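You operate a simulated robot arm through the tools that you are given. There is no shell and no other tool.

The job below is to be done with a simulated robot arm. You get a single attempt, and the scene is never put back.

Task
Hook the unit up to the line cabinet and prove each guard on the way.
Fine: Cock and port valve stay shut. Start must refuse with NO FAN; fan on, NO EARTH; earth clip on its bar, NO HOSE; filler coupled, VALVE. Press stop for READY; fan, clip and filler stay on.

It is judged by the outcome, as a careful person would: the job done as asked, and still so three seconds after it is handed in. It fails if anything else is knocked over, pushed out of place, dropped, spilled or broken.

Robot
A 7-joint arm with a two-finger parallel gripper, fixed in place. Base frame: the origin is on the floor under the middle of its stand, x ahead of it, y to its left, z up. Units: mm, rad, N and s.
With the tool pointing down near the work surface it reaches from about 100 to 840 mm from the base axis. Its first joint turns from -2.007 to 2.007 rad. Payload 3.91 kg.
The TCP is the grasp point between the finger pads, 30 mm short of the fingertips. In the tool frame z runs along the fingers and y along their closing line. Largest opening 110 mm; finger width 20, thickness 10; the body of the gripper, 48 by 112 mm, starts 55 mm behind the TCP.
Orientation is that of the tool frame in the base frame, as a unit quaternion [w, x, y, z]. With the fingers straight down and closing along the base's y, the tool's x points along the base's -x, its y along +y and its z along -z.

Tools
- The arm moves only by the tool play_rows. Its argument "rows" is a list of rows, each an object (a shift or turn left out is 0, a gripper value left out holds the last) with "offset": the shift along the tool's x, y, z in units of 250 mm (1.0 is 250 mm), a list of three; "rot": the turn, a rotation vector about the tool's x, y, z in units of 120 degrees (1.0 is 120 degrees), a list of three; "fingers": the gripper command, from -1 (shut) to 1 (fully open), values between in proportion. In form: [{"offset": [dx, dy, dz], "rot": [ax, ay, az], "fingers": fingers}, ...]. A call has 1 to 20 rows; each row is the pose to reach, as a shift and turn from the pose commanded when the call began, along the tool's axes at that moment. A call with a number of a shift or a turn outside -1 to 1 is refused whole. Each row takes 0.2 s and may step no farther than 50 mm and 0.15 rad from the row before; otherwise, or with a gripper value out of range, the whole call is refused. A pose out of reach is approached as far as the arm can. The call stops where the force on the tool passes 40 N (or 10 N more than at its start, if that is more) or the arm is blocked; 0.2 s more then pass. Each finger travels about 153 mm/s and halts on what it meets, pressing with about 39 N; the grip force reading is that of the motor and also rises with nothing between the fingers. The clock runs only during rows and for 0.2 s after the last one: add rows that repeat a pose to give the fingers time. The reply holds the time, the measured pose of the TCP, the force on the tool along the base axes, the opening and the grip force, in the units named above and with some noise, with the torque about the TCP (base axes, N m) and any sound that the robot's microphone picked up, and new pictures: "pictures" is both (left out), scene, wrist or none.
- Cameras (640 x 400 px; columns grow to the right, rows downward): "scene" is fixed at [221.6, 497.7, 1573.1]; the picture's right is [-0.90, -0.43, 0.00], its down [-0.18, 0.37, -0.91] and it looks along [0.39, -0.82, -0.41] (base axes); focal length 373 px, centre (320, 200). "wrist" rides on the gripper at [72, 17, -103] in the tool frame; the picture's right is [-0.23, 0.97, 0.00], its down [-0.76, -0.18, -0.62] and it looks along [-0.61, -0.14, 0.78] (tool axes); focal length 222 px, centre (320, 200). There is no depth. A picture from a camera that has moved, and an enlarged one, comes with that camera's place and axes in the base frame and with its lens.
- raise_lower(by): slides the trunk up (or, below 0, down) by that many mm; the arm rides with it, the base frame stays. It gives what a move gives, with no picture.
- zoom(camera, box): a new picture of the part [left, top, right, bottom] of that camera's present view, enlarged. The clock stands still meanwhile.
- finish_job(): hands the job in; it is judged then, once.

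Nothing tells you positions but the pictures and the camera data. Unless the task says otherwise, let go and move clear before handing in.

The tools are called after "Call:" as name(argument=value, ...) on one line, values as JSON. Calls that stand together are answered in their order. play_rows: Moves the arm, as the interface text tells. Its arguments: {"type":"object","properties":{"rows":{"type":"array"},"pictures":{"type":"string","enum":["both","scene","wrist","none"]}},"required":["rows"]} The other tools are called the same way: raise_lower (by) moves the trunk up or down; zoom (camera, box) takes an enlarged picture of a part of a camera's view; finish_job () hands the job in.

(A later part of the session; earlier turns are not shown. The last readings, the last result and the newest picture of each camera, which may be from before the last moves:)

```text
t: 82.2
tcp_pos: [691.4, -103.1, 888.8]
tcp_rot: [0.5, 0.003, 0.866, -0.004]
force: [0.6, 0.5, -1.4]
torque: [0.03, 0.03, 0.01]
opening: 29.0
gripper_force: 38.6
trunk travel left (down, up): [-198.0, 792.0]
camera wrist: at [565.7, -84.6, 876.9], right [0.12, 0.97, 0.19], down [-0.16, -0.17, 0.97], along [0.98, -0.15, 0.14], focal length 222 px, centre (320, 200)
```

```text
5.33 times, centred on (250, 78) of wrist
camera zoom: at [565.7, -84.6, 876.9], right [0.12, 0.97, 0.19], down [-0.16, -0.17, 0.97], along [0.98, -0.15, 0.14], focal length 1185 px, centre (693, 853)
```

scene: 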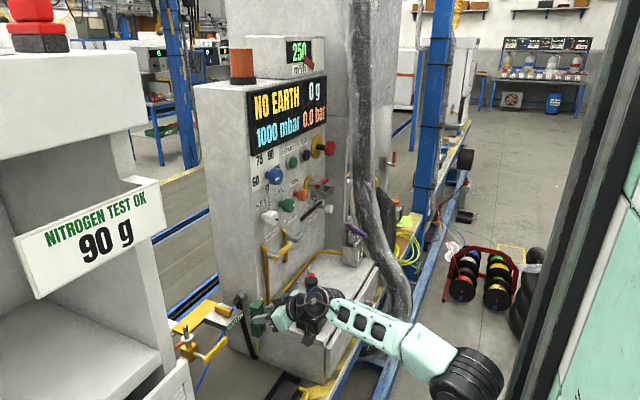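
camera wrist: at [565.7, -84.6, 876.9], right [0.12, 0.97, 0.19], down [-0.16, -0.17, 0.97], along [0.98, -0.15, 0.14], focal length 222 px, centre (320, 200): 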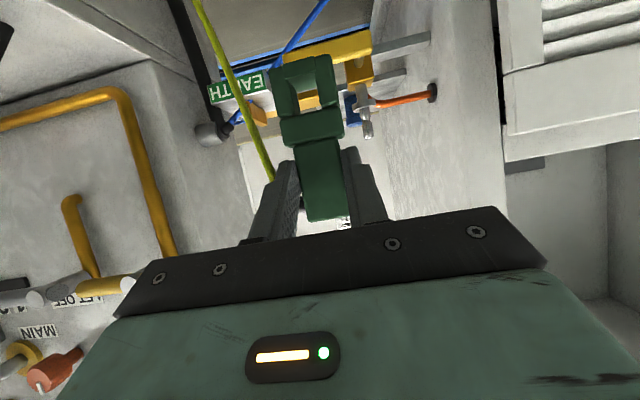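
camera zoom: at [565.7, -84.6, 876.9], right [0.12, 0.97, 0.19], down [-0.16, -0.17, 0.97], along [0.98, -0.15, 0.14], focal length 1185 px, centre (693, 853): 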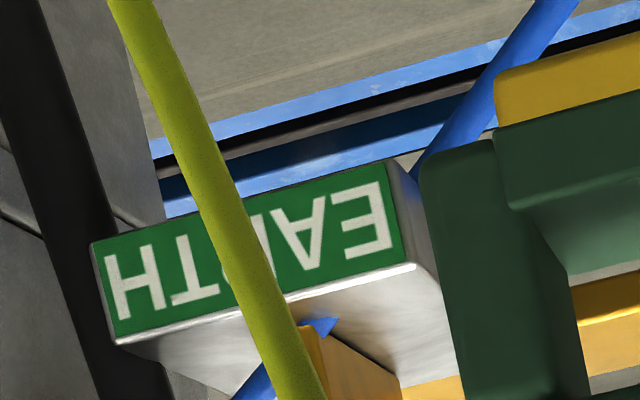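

The bar looks flush on the block here. I will enlarge the bar as far as possible in both views to check for a gap beneath it.

Call:
zoom(camera="scene", box=[208, 300, 240, 320])

Call:
zoom(camera="wrist", box=[244, 90, 276, 110])

Call:
zoom(camera="scene", box=[236, 280, 276, 320])

```text
16.00 times, centred on (224, 310) of scene
camera zoom: at [221.6, 497.7, 1573.1], right [-0.9, -0.43, 0.0], down [-0.18, 0.37, -0.91], along [0.39, -0.82, -0.41], focal length 5968 px, centre (1856, -1560)
```

zoom: 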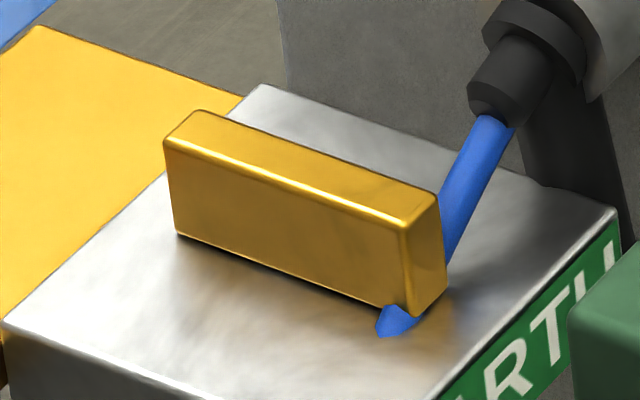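

```text
16.00 times, centred on (260, 100) of wrist
camera zoom: at [565.7, -84.6, 876.9], right [0.12, 0.97, 0.19], down [-0.16, -0.17, 0.97], along [0.98, -0.15, 0.14], focal length 3554 px, centre (1280, 1800)
```

zoom: 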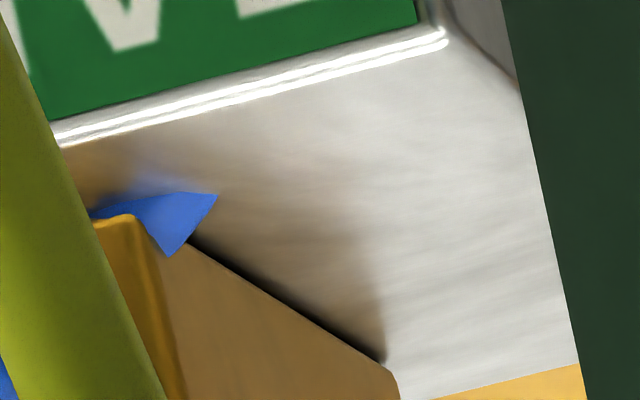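

```text
10.00 times, centred on (256, 300) of scene
camera zoom: at [221.6, 497.7, 1573.1], right [-0.9, -0.43, 0.0], down [-0.18, 0.37, -0.91], along [0.39, -0.82, -0.41], focal length 3730 px, centre (960, -800)
```

zoom: 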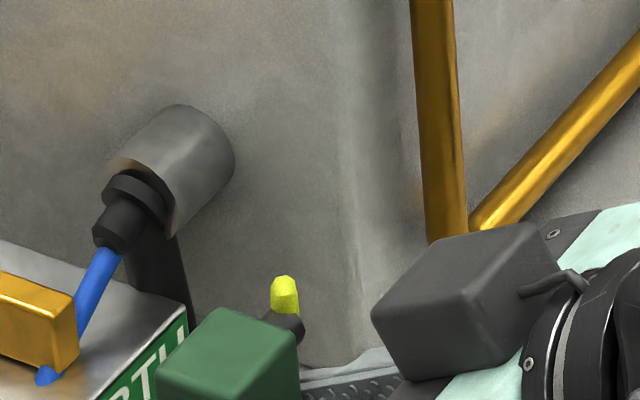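

The bar is solid on the block: about 57 mm long, 11 mm wide, top at z≈791, centred at y≈-205, from x≈866 to 923. The clip's lower piece may be sprung, so I will bring the clip above the bar and test gently.

Call:
play_rows(rows=[{"offset": [-0.018, -0.135, -0.01]}, {"offset": [-0.037, -0.27, -0.02]}, {"offset": [-0.055, -0.406, -0.032]}, {"offset": [-0.125, -0.406, 0.089]}, {"offset": [-0.195, -0.406, 0.21]}, {"offset": [-0.265, -0.406, 0.331]}, {"offset": [-0.335, -0.406, 0.453]}, {"offset": [-0.4055, -0.406, 0.574]}, {"offset": [-0.4055, -0.406, 0.574]}])

Call:
zoom(camera="scene", box=[184, 275, 264, 325])

Call:
zoom(camera="wrist", box=[240, 20, 400, 120])

```text
t: 83.8
tcp_pos: [807.2, -249.2, 909.4]
tcp_rot: [0.499, 0.039, 0.865, -0.013]
force: [-1.4, 23.6, -2.3]
torque: [-1.01, 0.0, -1.04]
opening: 29.1
gripper_force: 39.2
trunk travel left (down, up): [-198.0, 792.0]
stopped in row 7: the force on the tool passed its limit at 117 N (the readings are from after the stop); the commanded pose is now the measured one
camera wrist: at [683.3, -222.7, 898.0], right [0.19, 0.96, 0.21], down [-0.17, -0.18, 0.97], along [0.97, -0.22, 0.13], focal length 222 px, centre (320, 200)
```

scene: 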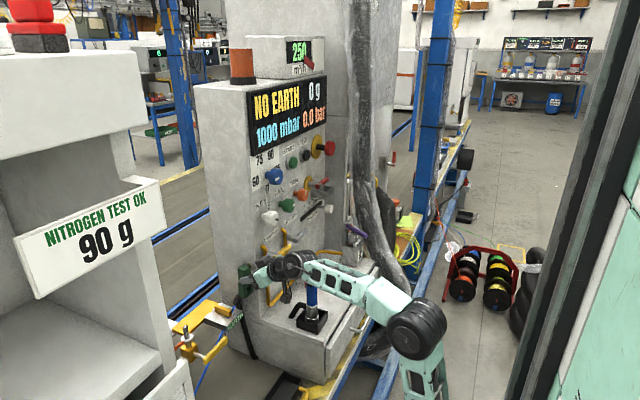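
wrist: 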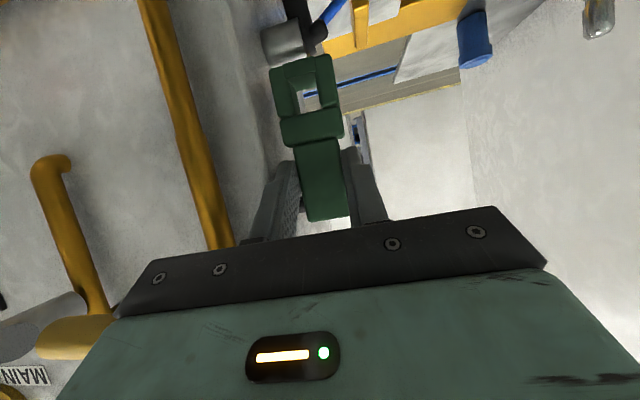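

```text
8.00 times, centred on (224, 300) of scene
camera zoom: at [221.6, 497.7, 1573.1], right [-0.9, -0.43, 0.0], down [-0.18, 0.37, -0.91], along [0.39, -0.82, -0.41], focal length 2984 px, centre (1088, -600)
```

zoom: 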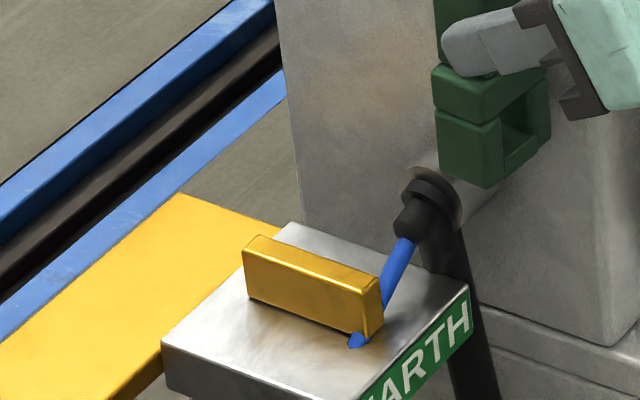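

```text
4.00 times, centred on (320, 70) of wrist
camera zoom: at [683.3, -222.7, 898.0], right [0.19, 0.96, 0.21], down [-0.17, -0.18, 0.97], along [0.97, -0.22, 0.13], focal length 888 px, centre (320, 720)
```

zoom: 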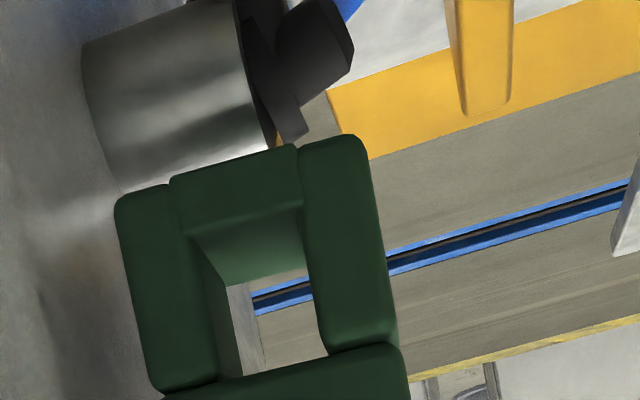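

The arm swerved about 45 mm right during the forward move and hit something, and was stopped. I will check the CHARGE cock and its pipe at once.

Call:
zoom(camera="scene", box=[240, 200, 336, 260])

Call:
zoom(camera="scene", box=[230, 240, 326, 300])

Call:
zoom(camera="wrist", box=[0, 200, 240, 400])

```text
6.67 times, centred on (288, 230) of scene
camera zoom: at [221.6, 497.7, 1573.1], right [-0.9, -0.43, 0.0], down [-0.18, 0.37, -0.91], along [0.39, -0.82, -0.41], focal length 2487 px, centre (533, 0)
```

zoom: 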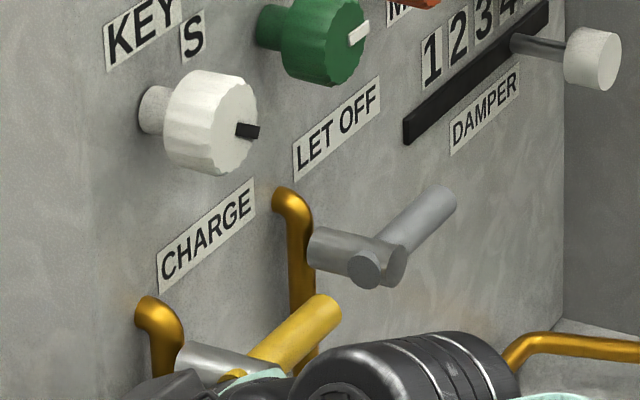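

```text
6.67 times, centred on (278, 270) of scene
camera zoom: at [221.6, 497.7, 1573.1], right [-0.9, -0.43, 0.0], down [-0.18, 0.37, -0.91], along [0.39, -0.82, -0.41], focal length 2487 px, centre (600, -267)
```

zoom: 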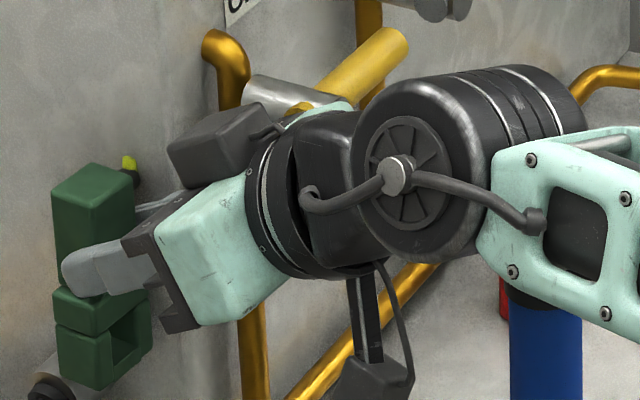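

```text
2.00 times, centred on (120, 300) of wrist
camera zoom: at [683.3, -222.7, 898.0], right [0.19, 0.96, 0.21], down [-0.17, -0.18, 0.97], along [0.97, -0.22, 0.13], focal length 444 px, centre (720, 0)
```

zoom: 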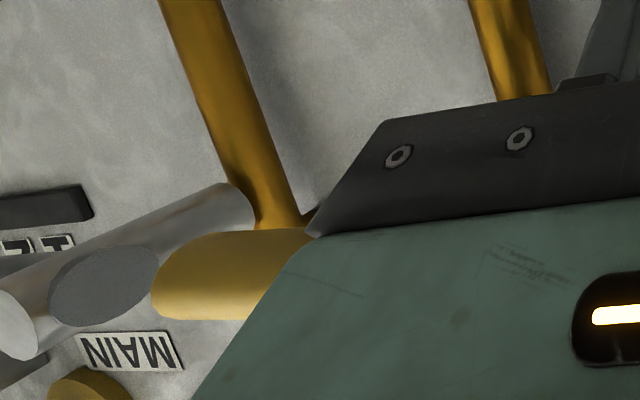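

Only the gripper body is pressing against the CHARGE spindle from the left, and the lever still looks horizontal. I will move gently left, away from it.

Call:
play_rows(rows=[{"offset": [0, 0.04, 0]}, {"offset": [0, 0.08, 0]}, {"offset": [0, 0.14, 0]}])

Call:
zoom(camera="scene", box=[240, 200, 336, 260])

```text
t: 84.6
tcp_pos: [809.4, -222.4, 910.9]
tcp_rot: [0.5, 0.043, 0.865, -0.016]
force: [-1.2, -0.8, -0.7]
torque: [0.04, 0.03, 0.02]
opening: 29.1
gripper_force: 38.8
trunk travel left (down, up): [-198.0, 792.0]
camera wrist: at [685.8, -193.4, 898.0], right [0.2, 0.96, 0.21], down [-0.18, -0.18, 0.97], along [0.96, -0.23, 0.13], focal length 222 px, centre (320, 200)
```

scene: 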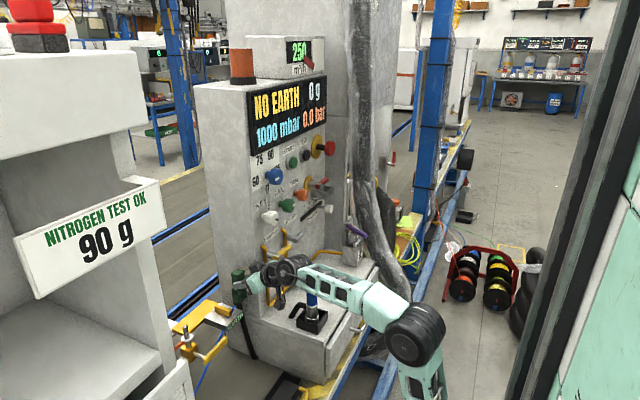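
wrist: 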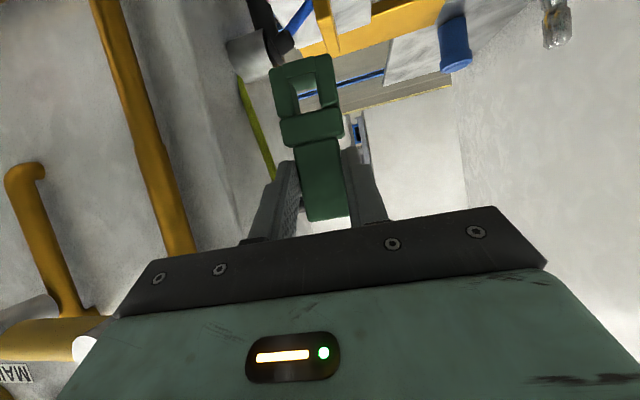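

```text
6.67 times, centred on (288, 230) of scene
camera zoom: at [221.6, 497.7, 1573.1], right [-0.9, -0.43, 0.0], down [-0.18, 0.37, -0.91], along [0.39, -0.82, -0.41], focal length 2487 px, centre (533, 0)
```

zoom: 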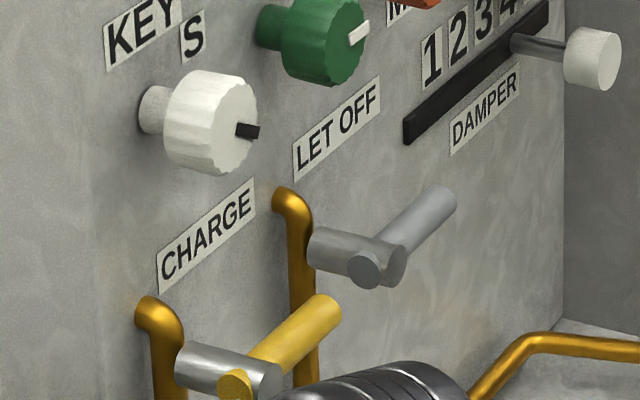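

The CHARGE lever is exactly where it was at the start. I will now continue slowly in small steps to above the bar, straightening the tool.

Call:
play_rows(rows=[{"offset": [-0.004, 0.022, 0.0], "rot": [-0.004, 0, -0.003]}, {"offset": [-0.009, 0.044, 0.01], "rot": [-0.008, 0, -0.007]}, {"offset": [-0.018, 0.066, 0.03], "rot": [-0.012, 0, -0.01]}, {"offset": [-0.027, 0.088, 0.05], "rot": [-0.017, 0, -0.014]}, {"offset": [-0.036, 0.088, 0.07], "rot": [-0.021, 0, -0.017]}, {"offset": [-0.045, 0.088, 0.09], "rot": [-0.025, 0, -0.021]}, {"offset": [-0.053, 0.088, 0.11], "rot": [-0.03, 0, -0.025]}, {"offset": [-0.053, 0.088, 0.11], "rot": [-0.0338, 0.0005, -0.0279]}])

```text
t: 86.4
tcp_pos: [841.6, -202.2, 907.4]
tcp_rot: [0.5, -0.001, 0.866, 0.0]
force: [-0.6, -0.6, -1.5]
torque: [-0.01, 0.03, 0.01]
opening: 29.2
gripper_force: 39.0
trunk travel left (down, up): [-198.0, 792.0]
camera wrist: at [716.0, -184.7, 895.8], right [0.11, 0.97, 0.2], down [-0.16, -0.18, 0.97], along [0.98, -0.14, 0.14], focal length 222 px, centre (320, 200)
```

scene: 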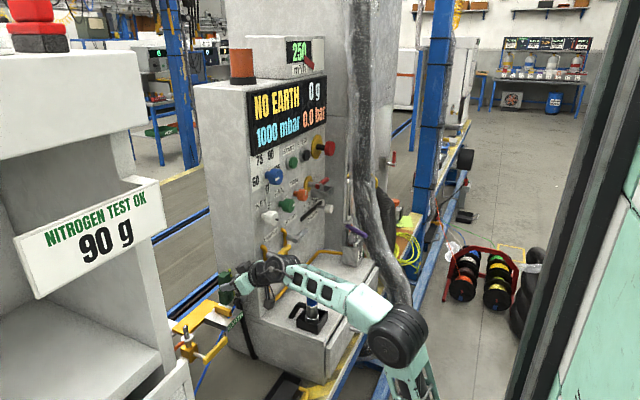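
wrist: 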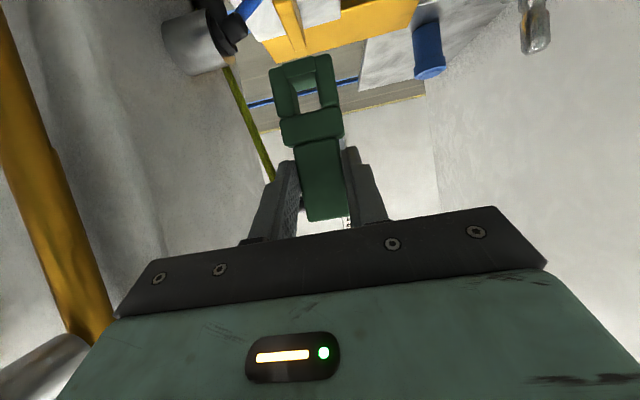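

That slow move tracked well. I will enlarge the view of the clip over the bar to refine the alignment.

Call:
zoom(camera="wrist", box=[240, 0, 400, 100])

Call:
zoom(camera="scene", box=[200, 260, 264, 324])

```text
4.00 times, centred on (320, 50) of wrist
camera zoom: at [716.0, -184.7, 895.8], right [0.11, 0.97, 0.2], down [-0.16, -0.18, 0.97], along [0.98, -0.14, 0.14], focal length 888 px, centre (320, 800)
```

zoom: 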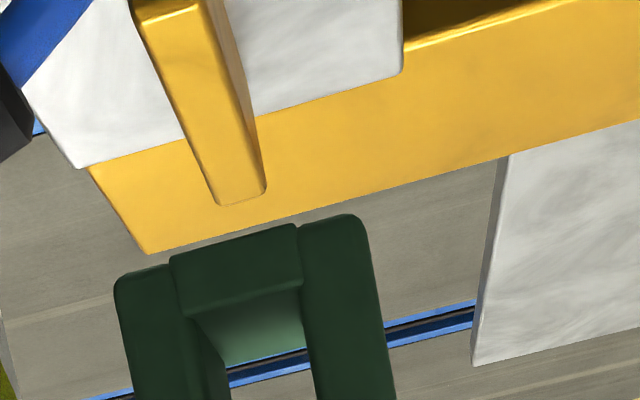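

```text
6.25 times, centred on (232, 292) of scene
camera zoom: at [221.6, 497.7, 1573.1], right [-0.9, -0.43, 0.0], down [-0.18, 0.37, -0.91], along [0.39, -0.82, -0.41], focal length 2331 px, centre (870, -375)
```

zoom: 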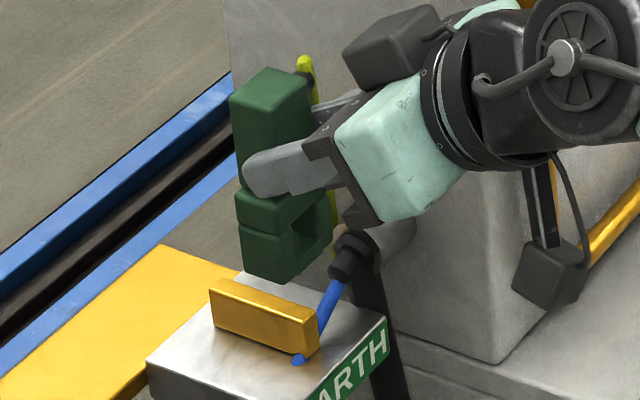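

The bar centre is about y=-206 and the clip is about 5 mm to its left. I will move forward over the bar, shift right and come down to about 6 mm above it.

Call:
play_rows(rows=[{"offset": [-0.018, -0.007, 0.032]}, {"offset": [-0.036, -0.014, 0.064]}, {"offset": [-0.055, -0.022, 0.095]}, {"offset": [-0.026, -0.022, 0.112]}, {"offset": [0.004, -0.022, 0.129]}, {"offset": [0.033, -0.022, 0.146]}, {"offset": [0.063, -0.022, 0.163]}, {"offset": [0.063, -0.022, 0.163]}])

Call:
zoom(camera="wrist", box=[240, 0, 400, 100])

Call:
zoom(camera="scene", box=[200, 270, 264, 324])

```text
t: 88.2
tcp_pos: [869.2, -207.2, 874.0]
tcp_rot: [0.5, 0.0, 0.866, -0.001]
force: [-0.4, -0.2, -0.1]
torque: [0.03, 0.03, -0.02]
opening: 29.2
gripper_force: 38.8
trunk travel left (down, up): [-198.0, 792.0]
camera wrist: at [743.8, -190.4, 861.7], right [0.11, 0.97, 0.2], down [-0.16, -0.18, 0.97], along [0.98, -0.14, 0.14], focal length 222 px, centre (320, 200)
```

scene: 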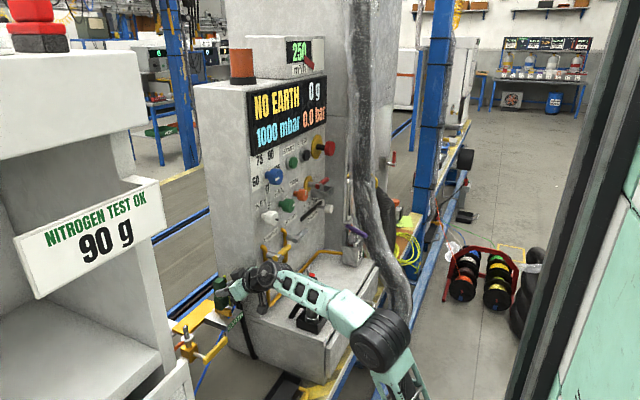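
wrist: 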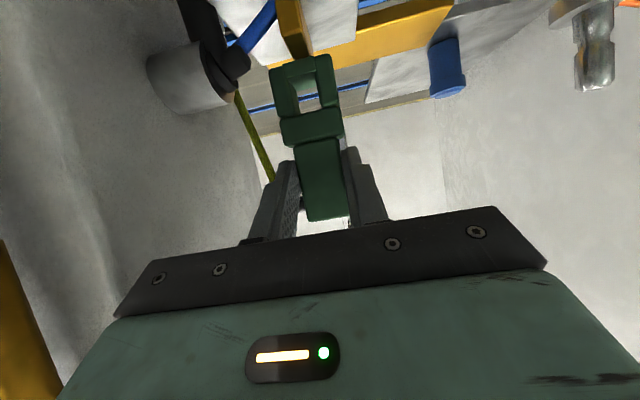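

```text
4.00 times, centred on (320, 50) of wrist
camera zoom: at [743.8, -190.4, 861.7], right [0.11, 0.97, 0.2], down [-0.16, -0.18, 0.97], along [0.98, -0.14, 0.14], focal length 888 px, centre (320, 800)
```

zoom: 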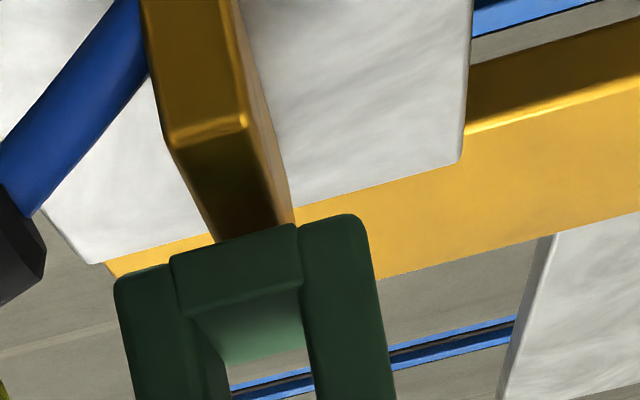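

```text
7.41 times, centred on (232, 297) of scene
camera zoom: at [221.6, 497.7, 1573.1], right [-0.9, -0.43, 0.0], down [-0.18, 0.37, -0.91], along [0.39, -0.82, -0.41], focal length 2763 px, centre (972, -518)
```

zoom: 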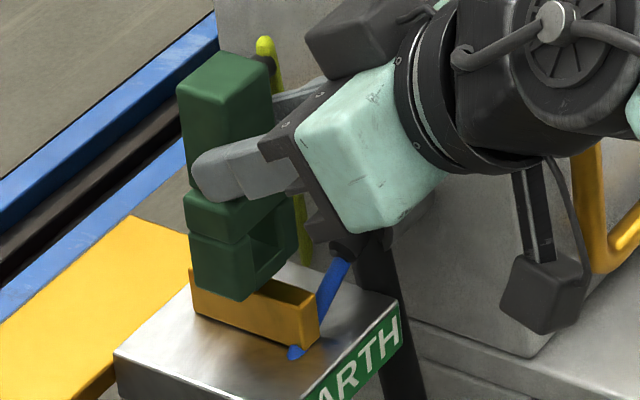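

The clip is centred over the bar within about 1 mm and sits a few millimetres above it. I will lower it slowly and watch the force.

Call:
play_rows(rows=[{"offset": [0.0139, 0, 0.008]}, {"offset": [0.0277, 0, 0.016]}, {"offset": [0.0416, 0, 0.024]}, {"offset": [0.0555, 0, 0.032]}])

Call:
zoom(camera="wrist", box=[240, 0, 400, 100])

Call:
zoom(camera="scene", box=[200, 270, 264, 324])

```text
t: 89.2
tcp_pos: [868.1, -208.0, 865.6]
tcp_rot: [0.506, 0.0, 0.863, 0.0]
force: [-0.6, 1.4, 35.0]
torque: [0.4, -0.67, 0.04]
opening: 28.8
gripper_force: 38.7
trunk travel left (down, up): [-198.0, 792.0]
camera wrist: at [742.6, -190.7, 851.3], right [0.11, 0.97, 0.2], down [-0.17, -0.18, 0.97], along [0.98, -0.14, 0.15], focal length 222 px, centre (320, 200)
```

scene: 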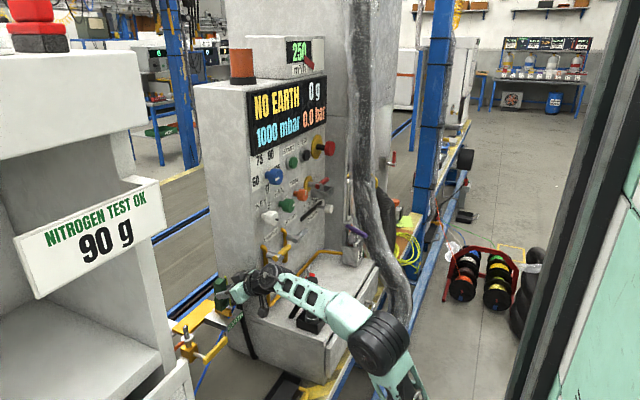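
wrist: 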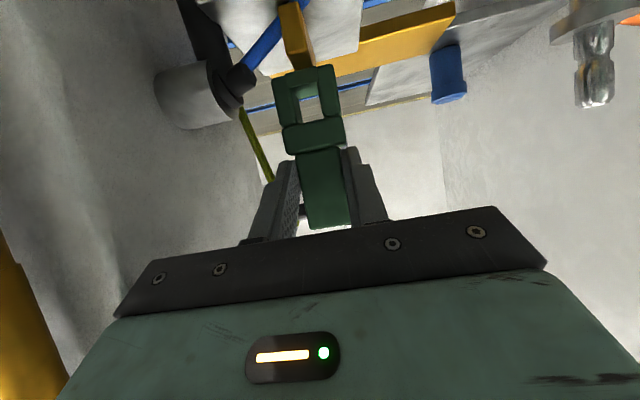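

```text
4.00 times, centred on (320, 50) of wrist
camera zoom: at [742.6, -190.7, 851.3], right [0.11, 0.97, 0.2], down [-0.17, -0.18, 0.97], along [0.98, -0.14, 0.15], focal length 888 px, centre (320, 800)
```

zoom: 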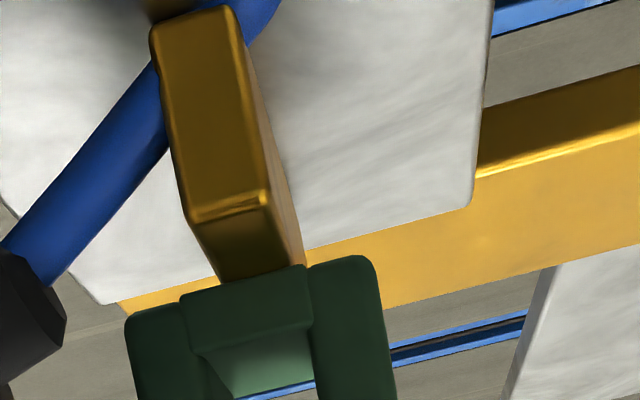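

```text
7.41 times, centred on (232, 297) of scene
camera zoom: at [221.6, 497.7, 1573.1], right [-0.9, -0.43, 0.0], down [-0.18, 0.37, -0.91], along [0.39, -0.82, -0.41], focal length 2763 px, centre (972, -518)
```

zoom: 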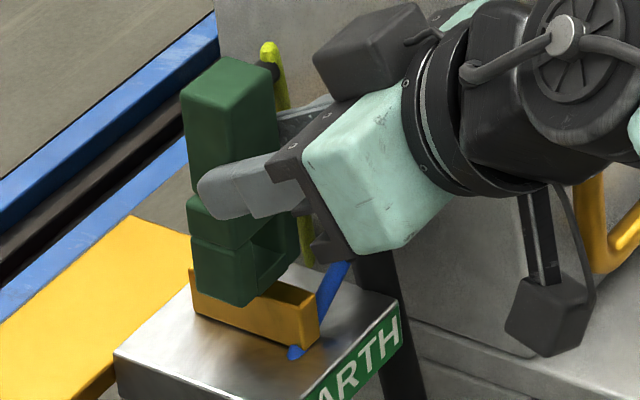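

The clip's lower piece rests solidly on the bar at 35 N and does not give. I will lift back off a little and study the clip and the whole EARTH block again.

Call:
play_rows(rows=[{"offset": [-0.02, 0, -0.012]}, {"offset": [-0.05, 0, -0.03]}, {"offset": [-0.09, 0, -0.052]}])

Call:
zoom(camera="wrist", box=[200, 0, 460, 160])

Call:
zoom(camera="wrist", box=[260, 50, 360, 130])

Call:
zoom(camera="scene", box=[210, 270, 250, 310])

```text
t: 90.0
tcp_pos: [868.5, -205.8, 883.3]
tcp_rot: [0.498, 0.0, 0.867, -0.001]
force: [-0.5, 1.0, -1.1]
torque: [0.0, 0.0, 0.02]
opening: 29.2
gripper_force: 38.8
trunk travel left (down, up): [-198.0, 792.0]
camera wrist: at [743.5, -190.0, 871.9], right [0.11, 0.97, 0.2], down [-0.16, -0.18, 0.97], along [0.98, -0.14, 0.13], focal length 222 px, centre (320, 200)
```

scene: 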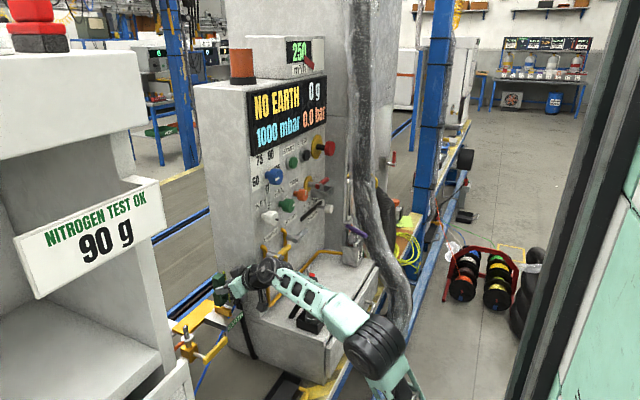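
wrist: 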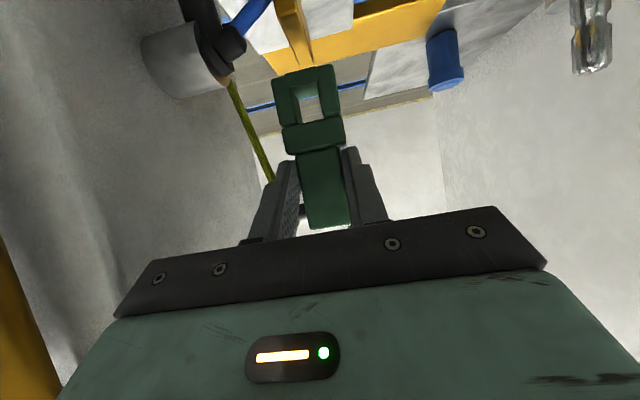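

```text
2.46 times, centred on (330, 80) of wrist
camera zoom: at [743.5, -190.0, 871.9], right [0.11, 0.97, 0.2], down [-0.16, -0.18, 0.97], along [0.98, -0.14, 0.13], focal length 547 px, centre (295, 495)
```

zoom: 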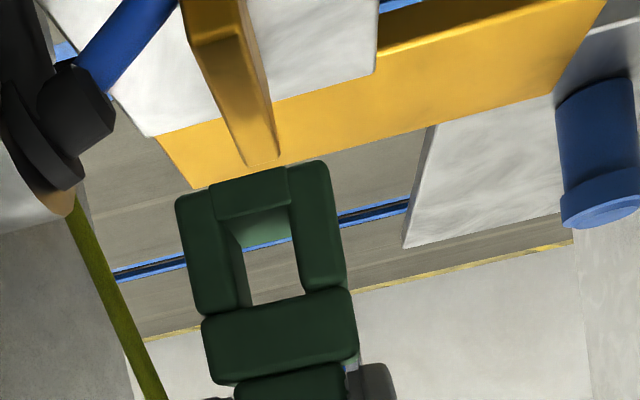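

```text
5.00 times, centred on (310, 90) of wrist
camera zoom: at [743.5, -190.0, 871.9], right [0.11, 0.97, 0.2], down [-0.16, -0.18, 0.97], along [0.98, -0.14, 0.13], focal length 1111 px, centre (370, 750)
```

zoom: 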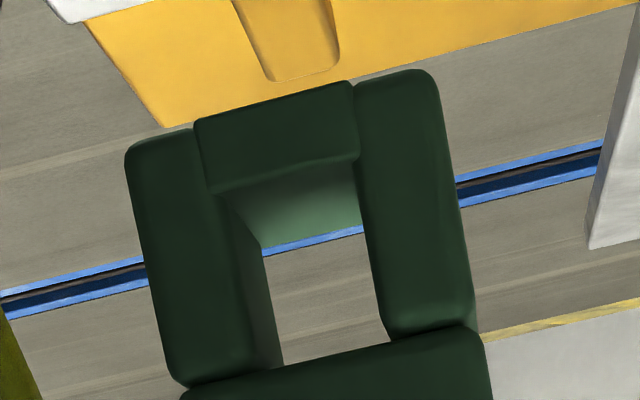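

```text
10.00 times, centred on (230, 290) of scene
camera zoom: at [221.6, 497.7, 1573.1], right [-0.9, -0.43, 0.0], down [-0.18, 0.37, -0.91], along [0.39, -0.82, -0.41], focal length 3730 px, centre (1220, -700)
```

zoom: 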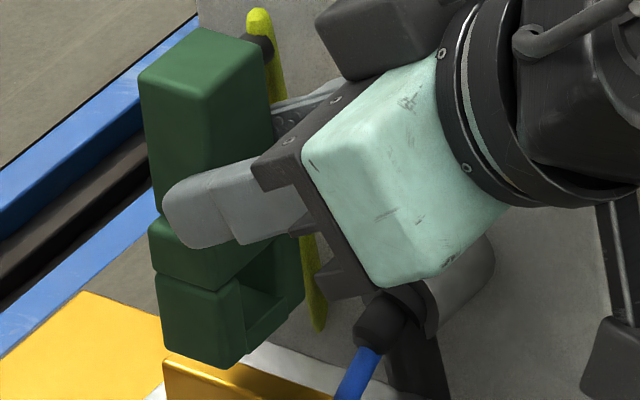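

The torque suggests the contact was off to one side, at the bar's +y edge, so a jaw may have been catching. I will try again with the clip centred slightly further left.

Call:
play_rows(rows=[{"offset": [0.02, 0.004, 0.012]}, {"offset": [0.04, 0.006, 0.023]}, {"offset": [0.06, 0.006, 0.035]}, {"offset": [0.075, 0.006, 0.043]}, {"offset": [0.086, 0.006, 0.05]}, {"offset": [0.097, 0.006, 0.056]}])

Call:
zoom(camera="wrist", box=[240, 20, 400, 120])

Call:
zoom(camera="scene", box=[210, 280, 250, 320])

```text
t: 91.4
tcp_pos: [869.7, -206.3, 857.5]
tcp_rot: [0.501, -0.001, 0.866, 0.0]
force: [-0.7, 0.0, -0.9]
torque: [0.04, -0.02, 0.0]
opening: 29.2
gripper_force: 39.4
trunk travel left (down, up): [-198.0, 792.0]
camera wrist: at [744.0, -189.4, 844.6], right [0.11, 0.97, 0.2], down [-0.16, -0.18, 0.97], along [0.98, -0.14, 0.14], focal length 222 px, centre (320, 200)
```

scene: 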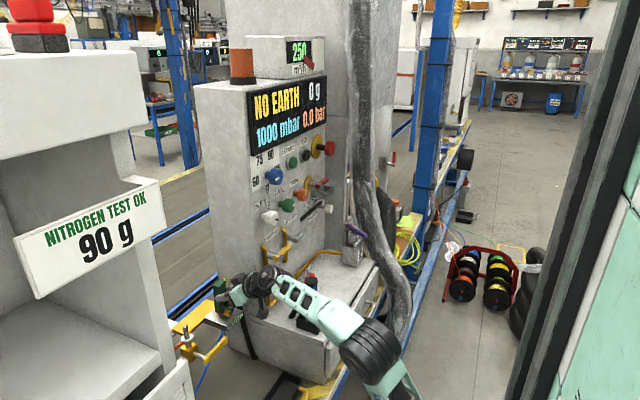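
wrist: 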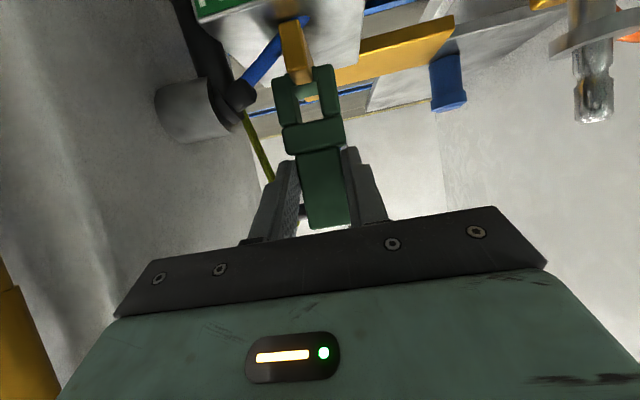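

```text
4.00 times, centred on (320, 70) of wrist
camera zoom: at [744.0, -189.4, 844.6], right [0.11, 0.97, 0.2], down [-0.16, -0.18, 0.97], along [0.98, -0.14, 0.14], focal length 888 px, centre (320, 720)
```

zoom: 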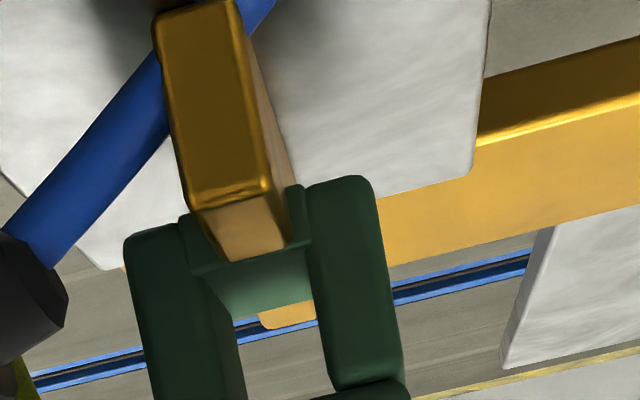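

```text
10.00 times, centred on (230, 300) of scene
camera zoom: at [221.6, 497.7, 1573.1], right [-0.9, -0.43, 0.0], down [-0.18, 0.37, -0.91], along [0.39, -0.82, -0.41], focal length 3730 px, centre (1220, -800)
```

zoom: 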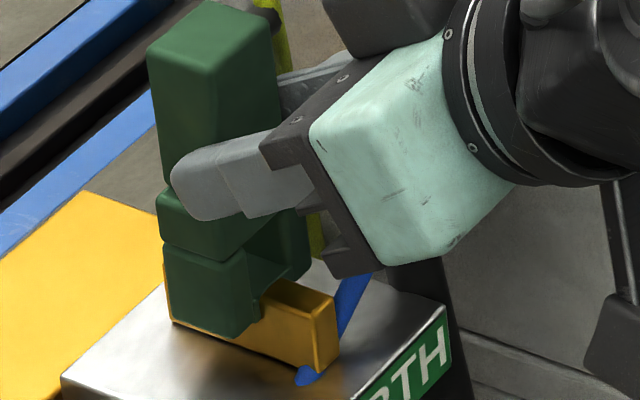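

The clip is now going down over the bar: the lower strip offers no resistance and the earlier block was a jaw. I will continue down slowly until it seats.

Call:
play_rows(rows=[{"offset": [0.014, 0.002, 0.008]}, {"offset": [0.028, 0.002, 0.016]}, {"offset": [0.042, 0.002, 0.024]}, {"offset": [0.055, 0.002, 0.032]}, {"offset": [0.066, 0.002, 0.038]}, {"offset": [0.076, 0.002, 0.044]}])

Call:
zoom(camera="wrist", box=[240, 20, 400, 120])

Call:
zoom(camera="scene", box=[210, 280, 250, 320])

```text
t: 92.8
tcp_pos: [868.4, -205.9, 841.9]
tcp_rot: [0.505, 0.001, 0.863, -0.002]
force: [8.0, -0.6, 35.8]
torque: [0.04, -1.11, -0.02]
opening: 29.0
gripper_force: 39.3
trunk travel left (down, up): [-198.0, 792.0]
camera wrist: at [743.0, -188.6, 827.3], right [0.11, 0.97, 0.2], down [-0.17, -0.18, 0.97], along [0.98, -0.14, 0.15], focal length 222 px, centre (320, 200)
```

scene: 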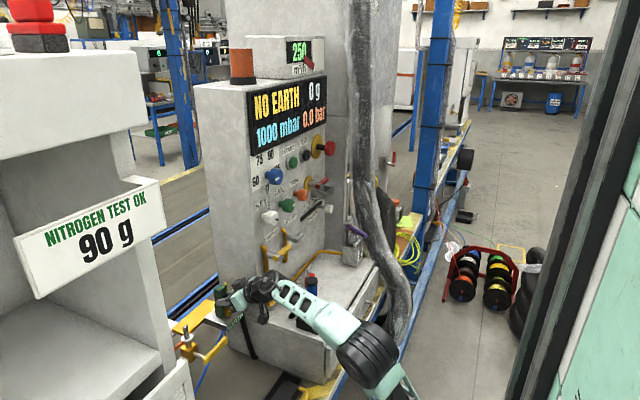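
wrist: 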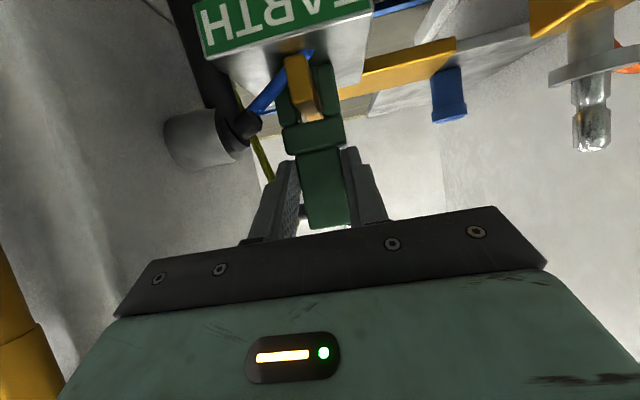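

```text
4.00 times, centred on (320, 70) of wrist
camera zoom: at [743.0, -188.6, 827.3], right [0.11, 0.97, 0.2], down [-0.17, -0.18, 0.97], along [0.98, -0.14, 0.15], focal length 888 px, centre (320, 720)
```

zoom: 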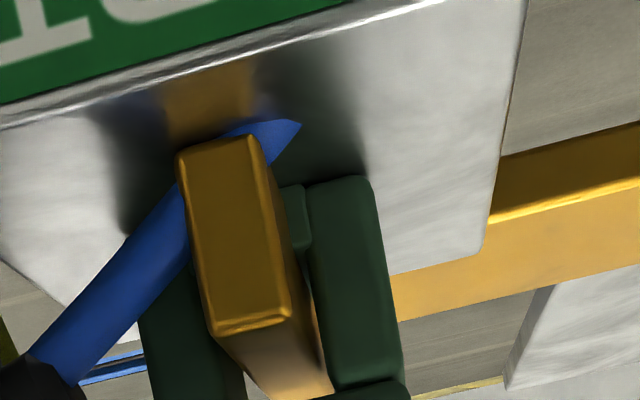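

```text
10.00 times, centred on (230, 300) of scene
camera zoom: at [221.6, 497.7, 1573.1], right [-0.9, -0.43, 0.0], down [-0.18, 0.37, -0.91], along [0.39, -0.82, -0.41], focal length 3730 px, centre (1220, -800)
```

zoom: 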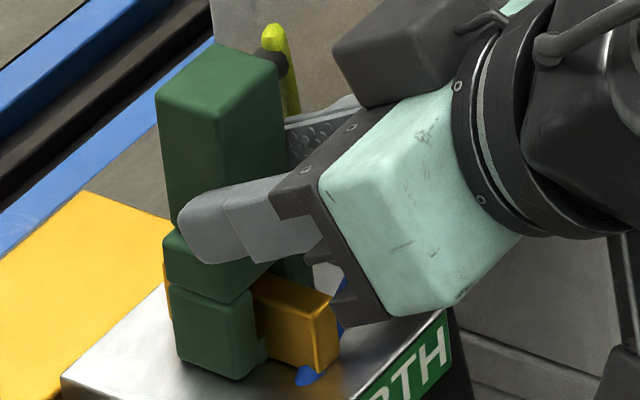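

The clip is seated over the bar. I will ease the load, open the fingers and back away slowly.

Call:
play_rows(rows=[{"offset": [-0.009, 0, -0.005]}, {"offset": [-0.009, 0, -0.005]}, {"offset": [-0.009, 0, -0.005], "fingers": 0.15}, {"offset": [-0.009, 0, -0.005], "fingers": 0.15}, {"offset": [-0.009, 0, -0.005], "fingers": 0.15}])

Call:
zoom(camera="scene", box=[210, 280, 250, 320])

```text
t: 94.0
tcp_pos: [868.7, -204.8, 836.7]
tcp_rot: [0.5, -0.001, 0.866, 0.0]
force: [-0.3, 0.1, 0.2]
torque: [0.01, 0.0, 0.02]
opening: 63.4
gripper_force: 0.0
trunk travel left (down, up): [-198.0, 792.0]
camera wrist: at [743.3, -188.4, 824.3], right [0.11, 0.97, 0.2], down [-0.16, -0.18, 0.97], along [0.98, -0.14, 0.13], focal length 222 px, centre (320, 200)
```

scene: 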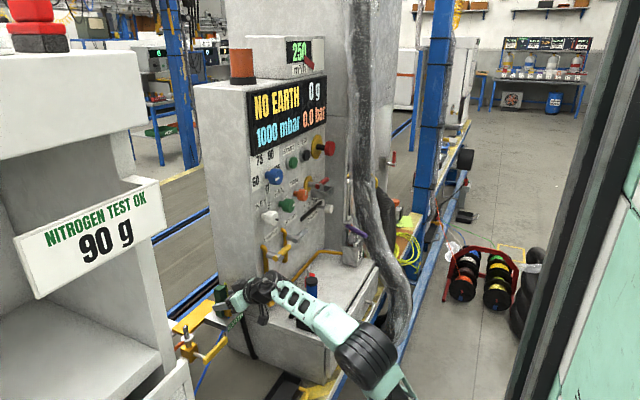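
wrist: 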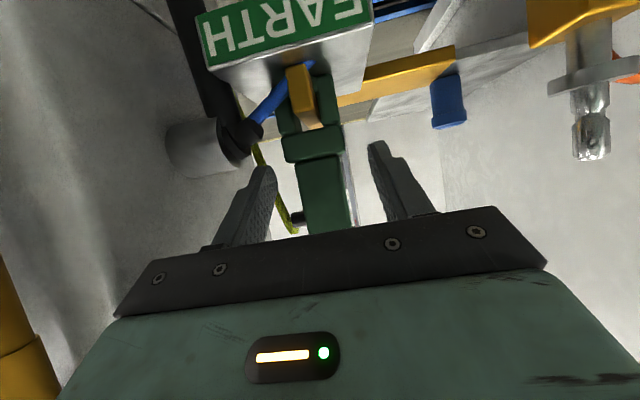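

```text
10.00 times, centred on (230, 300) of scene
camera zoom: at [221.6, 497.7, 1573.1], right [-0.9, -0.43, 0.0], down [-0.18, 0.37, -0.91], along [0.39, -0.82, -0.41], focal length 3730 px, centre (1220, -800)
```

zoom: 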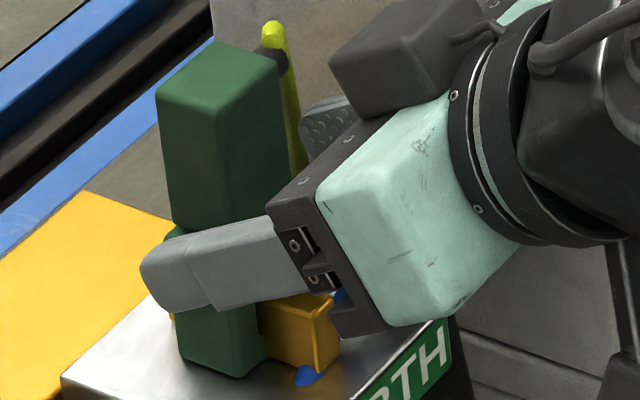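

The clip stands on the bar by itself. I will back away slowly along the tool axis.

Call:
play_rows(rows=[{"offset": [0, 0.01, -0.04]}, {"offset": [0, 0.02, -0.08]}, {"offset": [0, 0.03, -0.12]}, {"offset": [0, 0.04, -0.16]}, {"offset": [0, 0.05, -0.2]}, {"offset": [0, 0.06, -0.24]}, {"offset": [0, 0.07, -0.28]}, {"offset": [0, 0.08, -0.32]}])

Call:
zoom(camera="scene", box=[200, 275, 280, 325])

```text
t: 95.8
tcp_pos: [800.4, -185.5, 877.6]
tcp_rot: [0.501, 0.0, 0.866, -0.001]
force: [-0.3, 0.9, 0.9]
torque: [-0.01, -0.02, 0.0]
opening: 63.2
gripper_force: 0.0
trunk travel left (down, up): [-198.0, 792.0]
camera wrist: at [674.5, -168.1, 865.0], right [0.11, 0.97, 0.2], down [-0.16, -0.18, 0.97], along [0.98, -0.14, 0.14], focal length 222 px, centre (320, 200)
```

scene: 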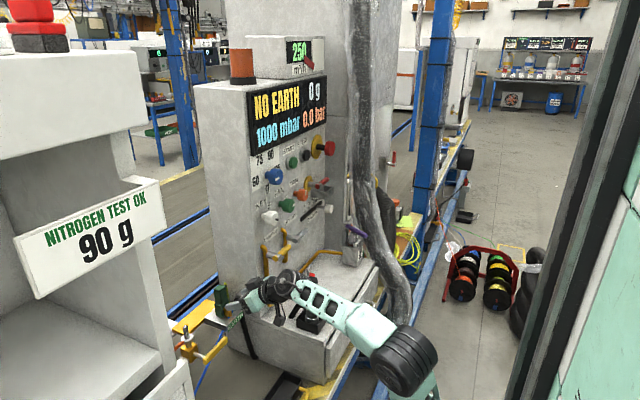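
wrist: 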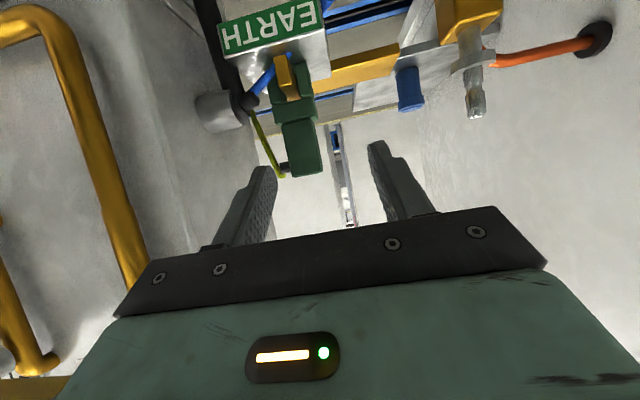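

```text
8.00 times, centred on (240, 300) of scene
camera zoom: at [221.6, 497.7, 1573.1], right [-0.9, -0.43, 0.0], down [-0.18, 0.37, -0.91], along [0.39, -0.82, -0.41], focal length 2984 px, centre (960, -600)
```

zoom: 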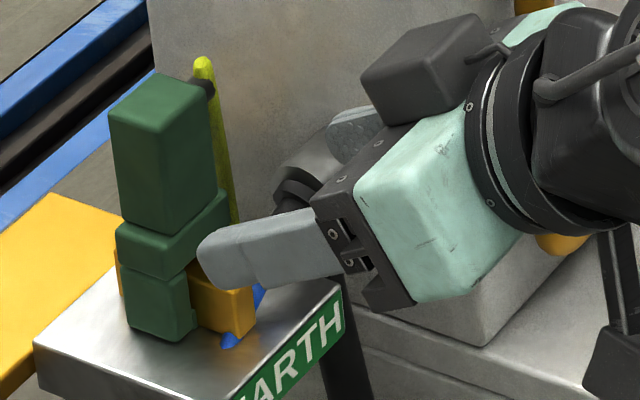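

The clip stays on its bar, and the port stub tip is confirmed near (889,-51,846). Next I will withdraw to clear space and go to press START for the NO HOSE check.

Call:
play_rows(rows=[{"offset": [0, 0, -0.06]}, {"offset": [0, 0, -0.12]}, {"offset": [0, -0.01, -0.18]}, {"offset": [0, -0.02, -0.24]}, {"offset": [-0.001, -0.04, -0.3]}, {"offset": [-0.002, -0.06, -0.36]}, {"offset": [-0.003, -0.08, -0.42]}, {"offset": [-0.003, -0.1, -0.48], "fingers": -1}, {"offset": [-0.004, -0.12, -0.54]}, {"offset": [-0.004, -0.12, -0.6]}, {"offset": [-0.004, -0.12, -0.649]}], pictures="scene")

```text
t: 98.2
tcp_pos: [659.6, -215.7, 958.4]
tcp_rot: [0.501, 0.0, 0.865, -0.001]
force: [-0.3, -0.1, 0.4]
torque: [0.01, 0.0, -0.02]
opening: 0.1
gripper_force: 37.4
trunk travel left (down, up): [-198.0, 792.0]
```

scene: 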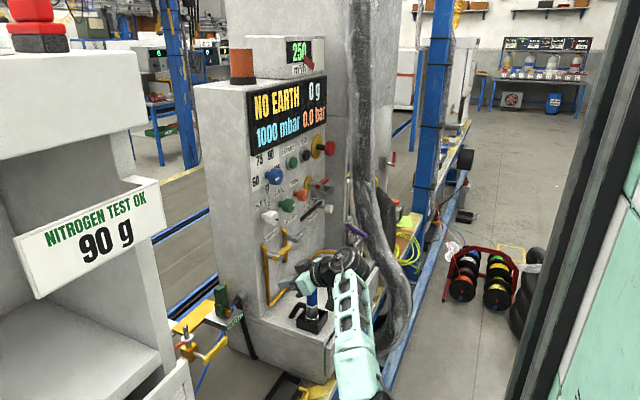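

Clear now. I will raise the trunk 150 mm and move right and up towards START, levelling the tool on the way.

Call:
raise_lower(by=150)

Call:
play_rows(rows=[{"offset": [-0.021, -0.08, -0.004], "rot": [0, -0.02, 0]}, {"offset": [-0.041, -0.16, -0.009], "rot": [0, -0.042, 0]}, {"offset": [-0.062, -0.24, -0.013], "rot": [0, -0.063, 0]}, {"offset": [-0.083, -0.32, -0.017], "rot": [0, -0.083, 0]}, {"offset": [-0.103, -0.4, -0.021], "rot": [0, -0.104, 0]}, {"offset": [-0.124, -0.48, -0.026], "rot": [0, -0.125, 0]}, {"offset": [-0.145, -0.56, -0.03], "rot": [0, -0.146, 0]}, {"offset": [-0.165, -0.64, -0.034], "rot": [0, -0.167, 0]}, {"offset": [-0.186, -0.72, -0.038], "rot": [0, -0.188, 0]}, {"offset": [-0.207, -0.8, -0.043], "rot": [0, -0.208, 0]}, {"offset": [-0.227, -0.88, -0.047], "rot": [0, -0.229, 0]}, {"offset": [-0.248, -0.96, -0.051], "rot": [0, -0.25, 0]}])

```text
t: 100.0
tcp_pos: [659.8, -215.7, 1108.3]
tcp_rot: [0.5, -0.001, 0.866, 0.0]
force: [-0.1, -0.6, 0.4]
torque: [-0.02, 0.01, -0.01]
opening: 0.0
gripper_force: 37.6
trunk travel left (down, up): [-348.0, 642.0]
```

```text
t: 102.6
tcp_pos: [680.1, -456.1, 1170.0]
tcp_rot: [0.708, -0.001, 0.706, 0.0]
force: [0.4, -0.3, 0.1]
torque: [-0.01, -0.02, 0.0]
opening: 0.1
gripper_force: 37.7
trunk travel left (down, up): [-348.0, 642.0]
camera wrist: at [577.1, -438.1, 1096.3], right [0.0, 0.97, 0.23], down [-0.62, -0.18, 0.76], along [0.78, -0.14, 0.61], focal length 222 px, centre (320, 200)
```

scene: 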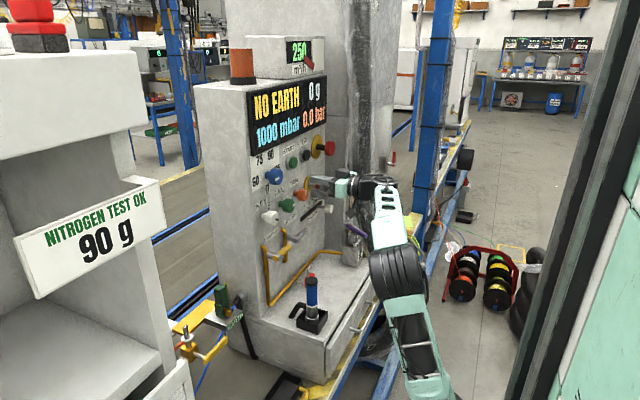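
wrist: 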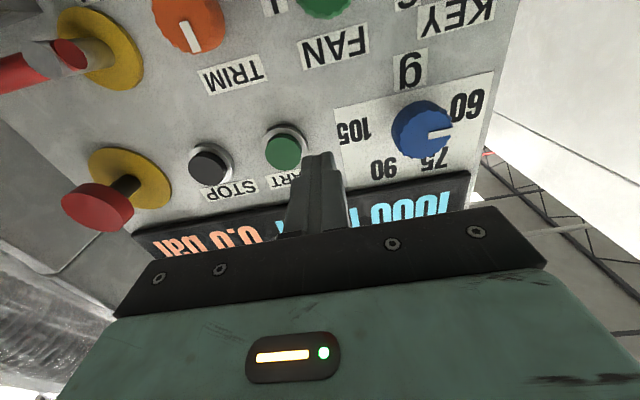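

The arm is now in a posture with better reach. I will move in front of START slowly with the level tool.

Call:
play_rows(rows=[{"offset": [-0.018, -0.037, 0.03]}, {"offset": [-0.037, -0.074, 0.07]}, {"offset": [-0.055, -0.11, 0.11]}, {"offset": [-0.074, -0.147, 0.16]}, {"offset": [-0.092, -0.184, 0.2]}, {"offset": [-0.092, -0.184, 0.24]}])

```text
t: 104.0
tcp_pos: [741.0, -500.9, 1191.6]
tcp_rot: [0.707, -0.001, 0.707, 0.0]
force: [-0.4, -0.5, -0.3]
torque: [0.02, 0.04, 0.0]
opening: 0.1
gripper_force: 37.5
trunk travel left (down, up): [-348.0, 642.0]
camera wrist: at [636.7, -484.4, 1117.9], right [0.0, 0.97, 0.23], down [-0.62, -0.18, 0.76], along [0.78, -0.14, 0.61], focal length 222 px, centre (320, 200)
```

scene: 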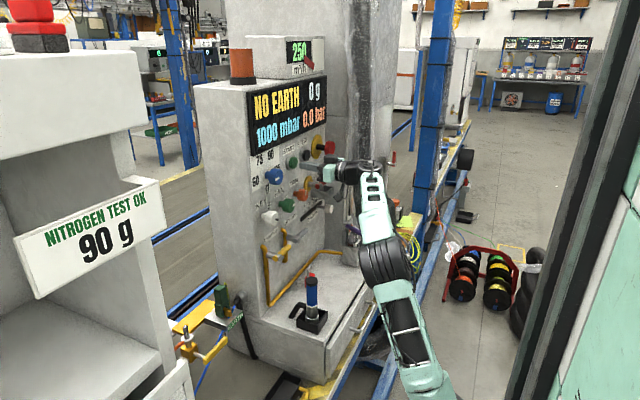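
wrist: 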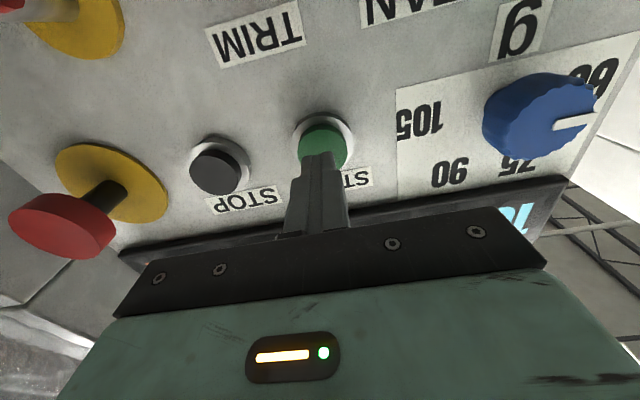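

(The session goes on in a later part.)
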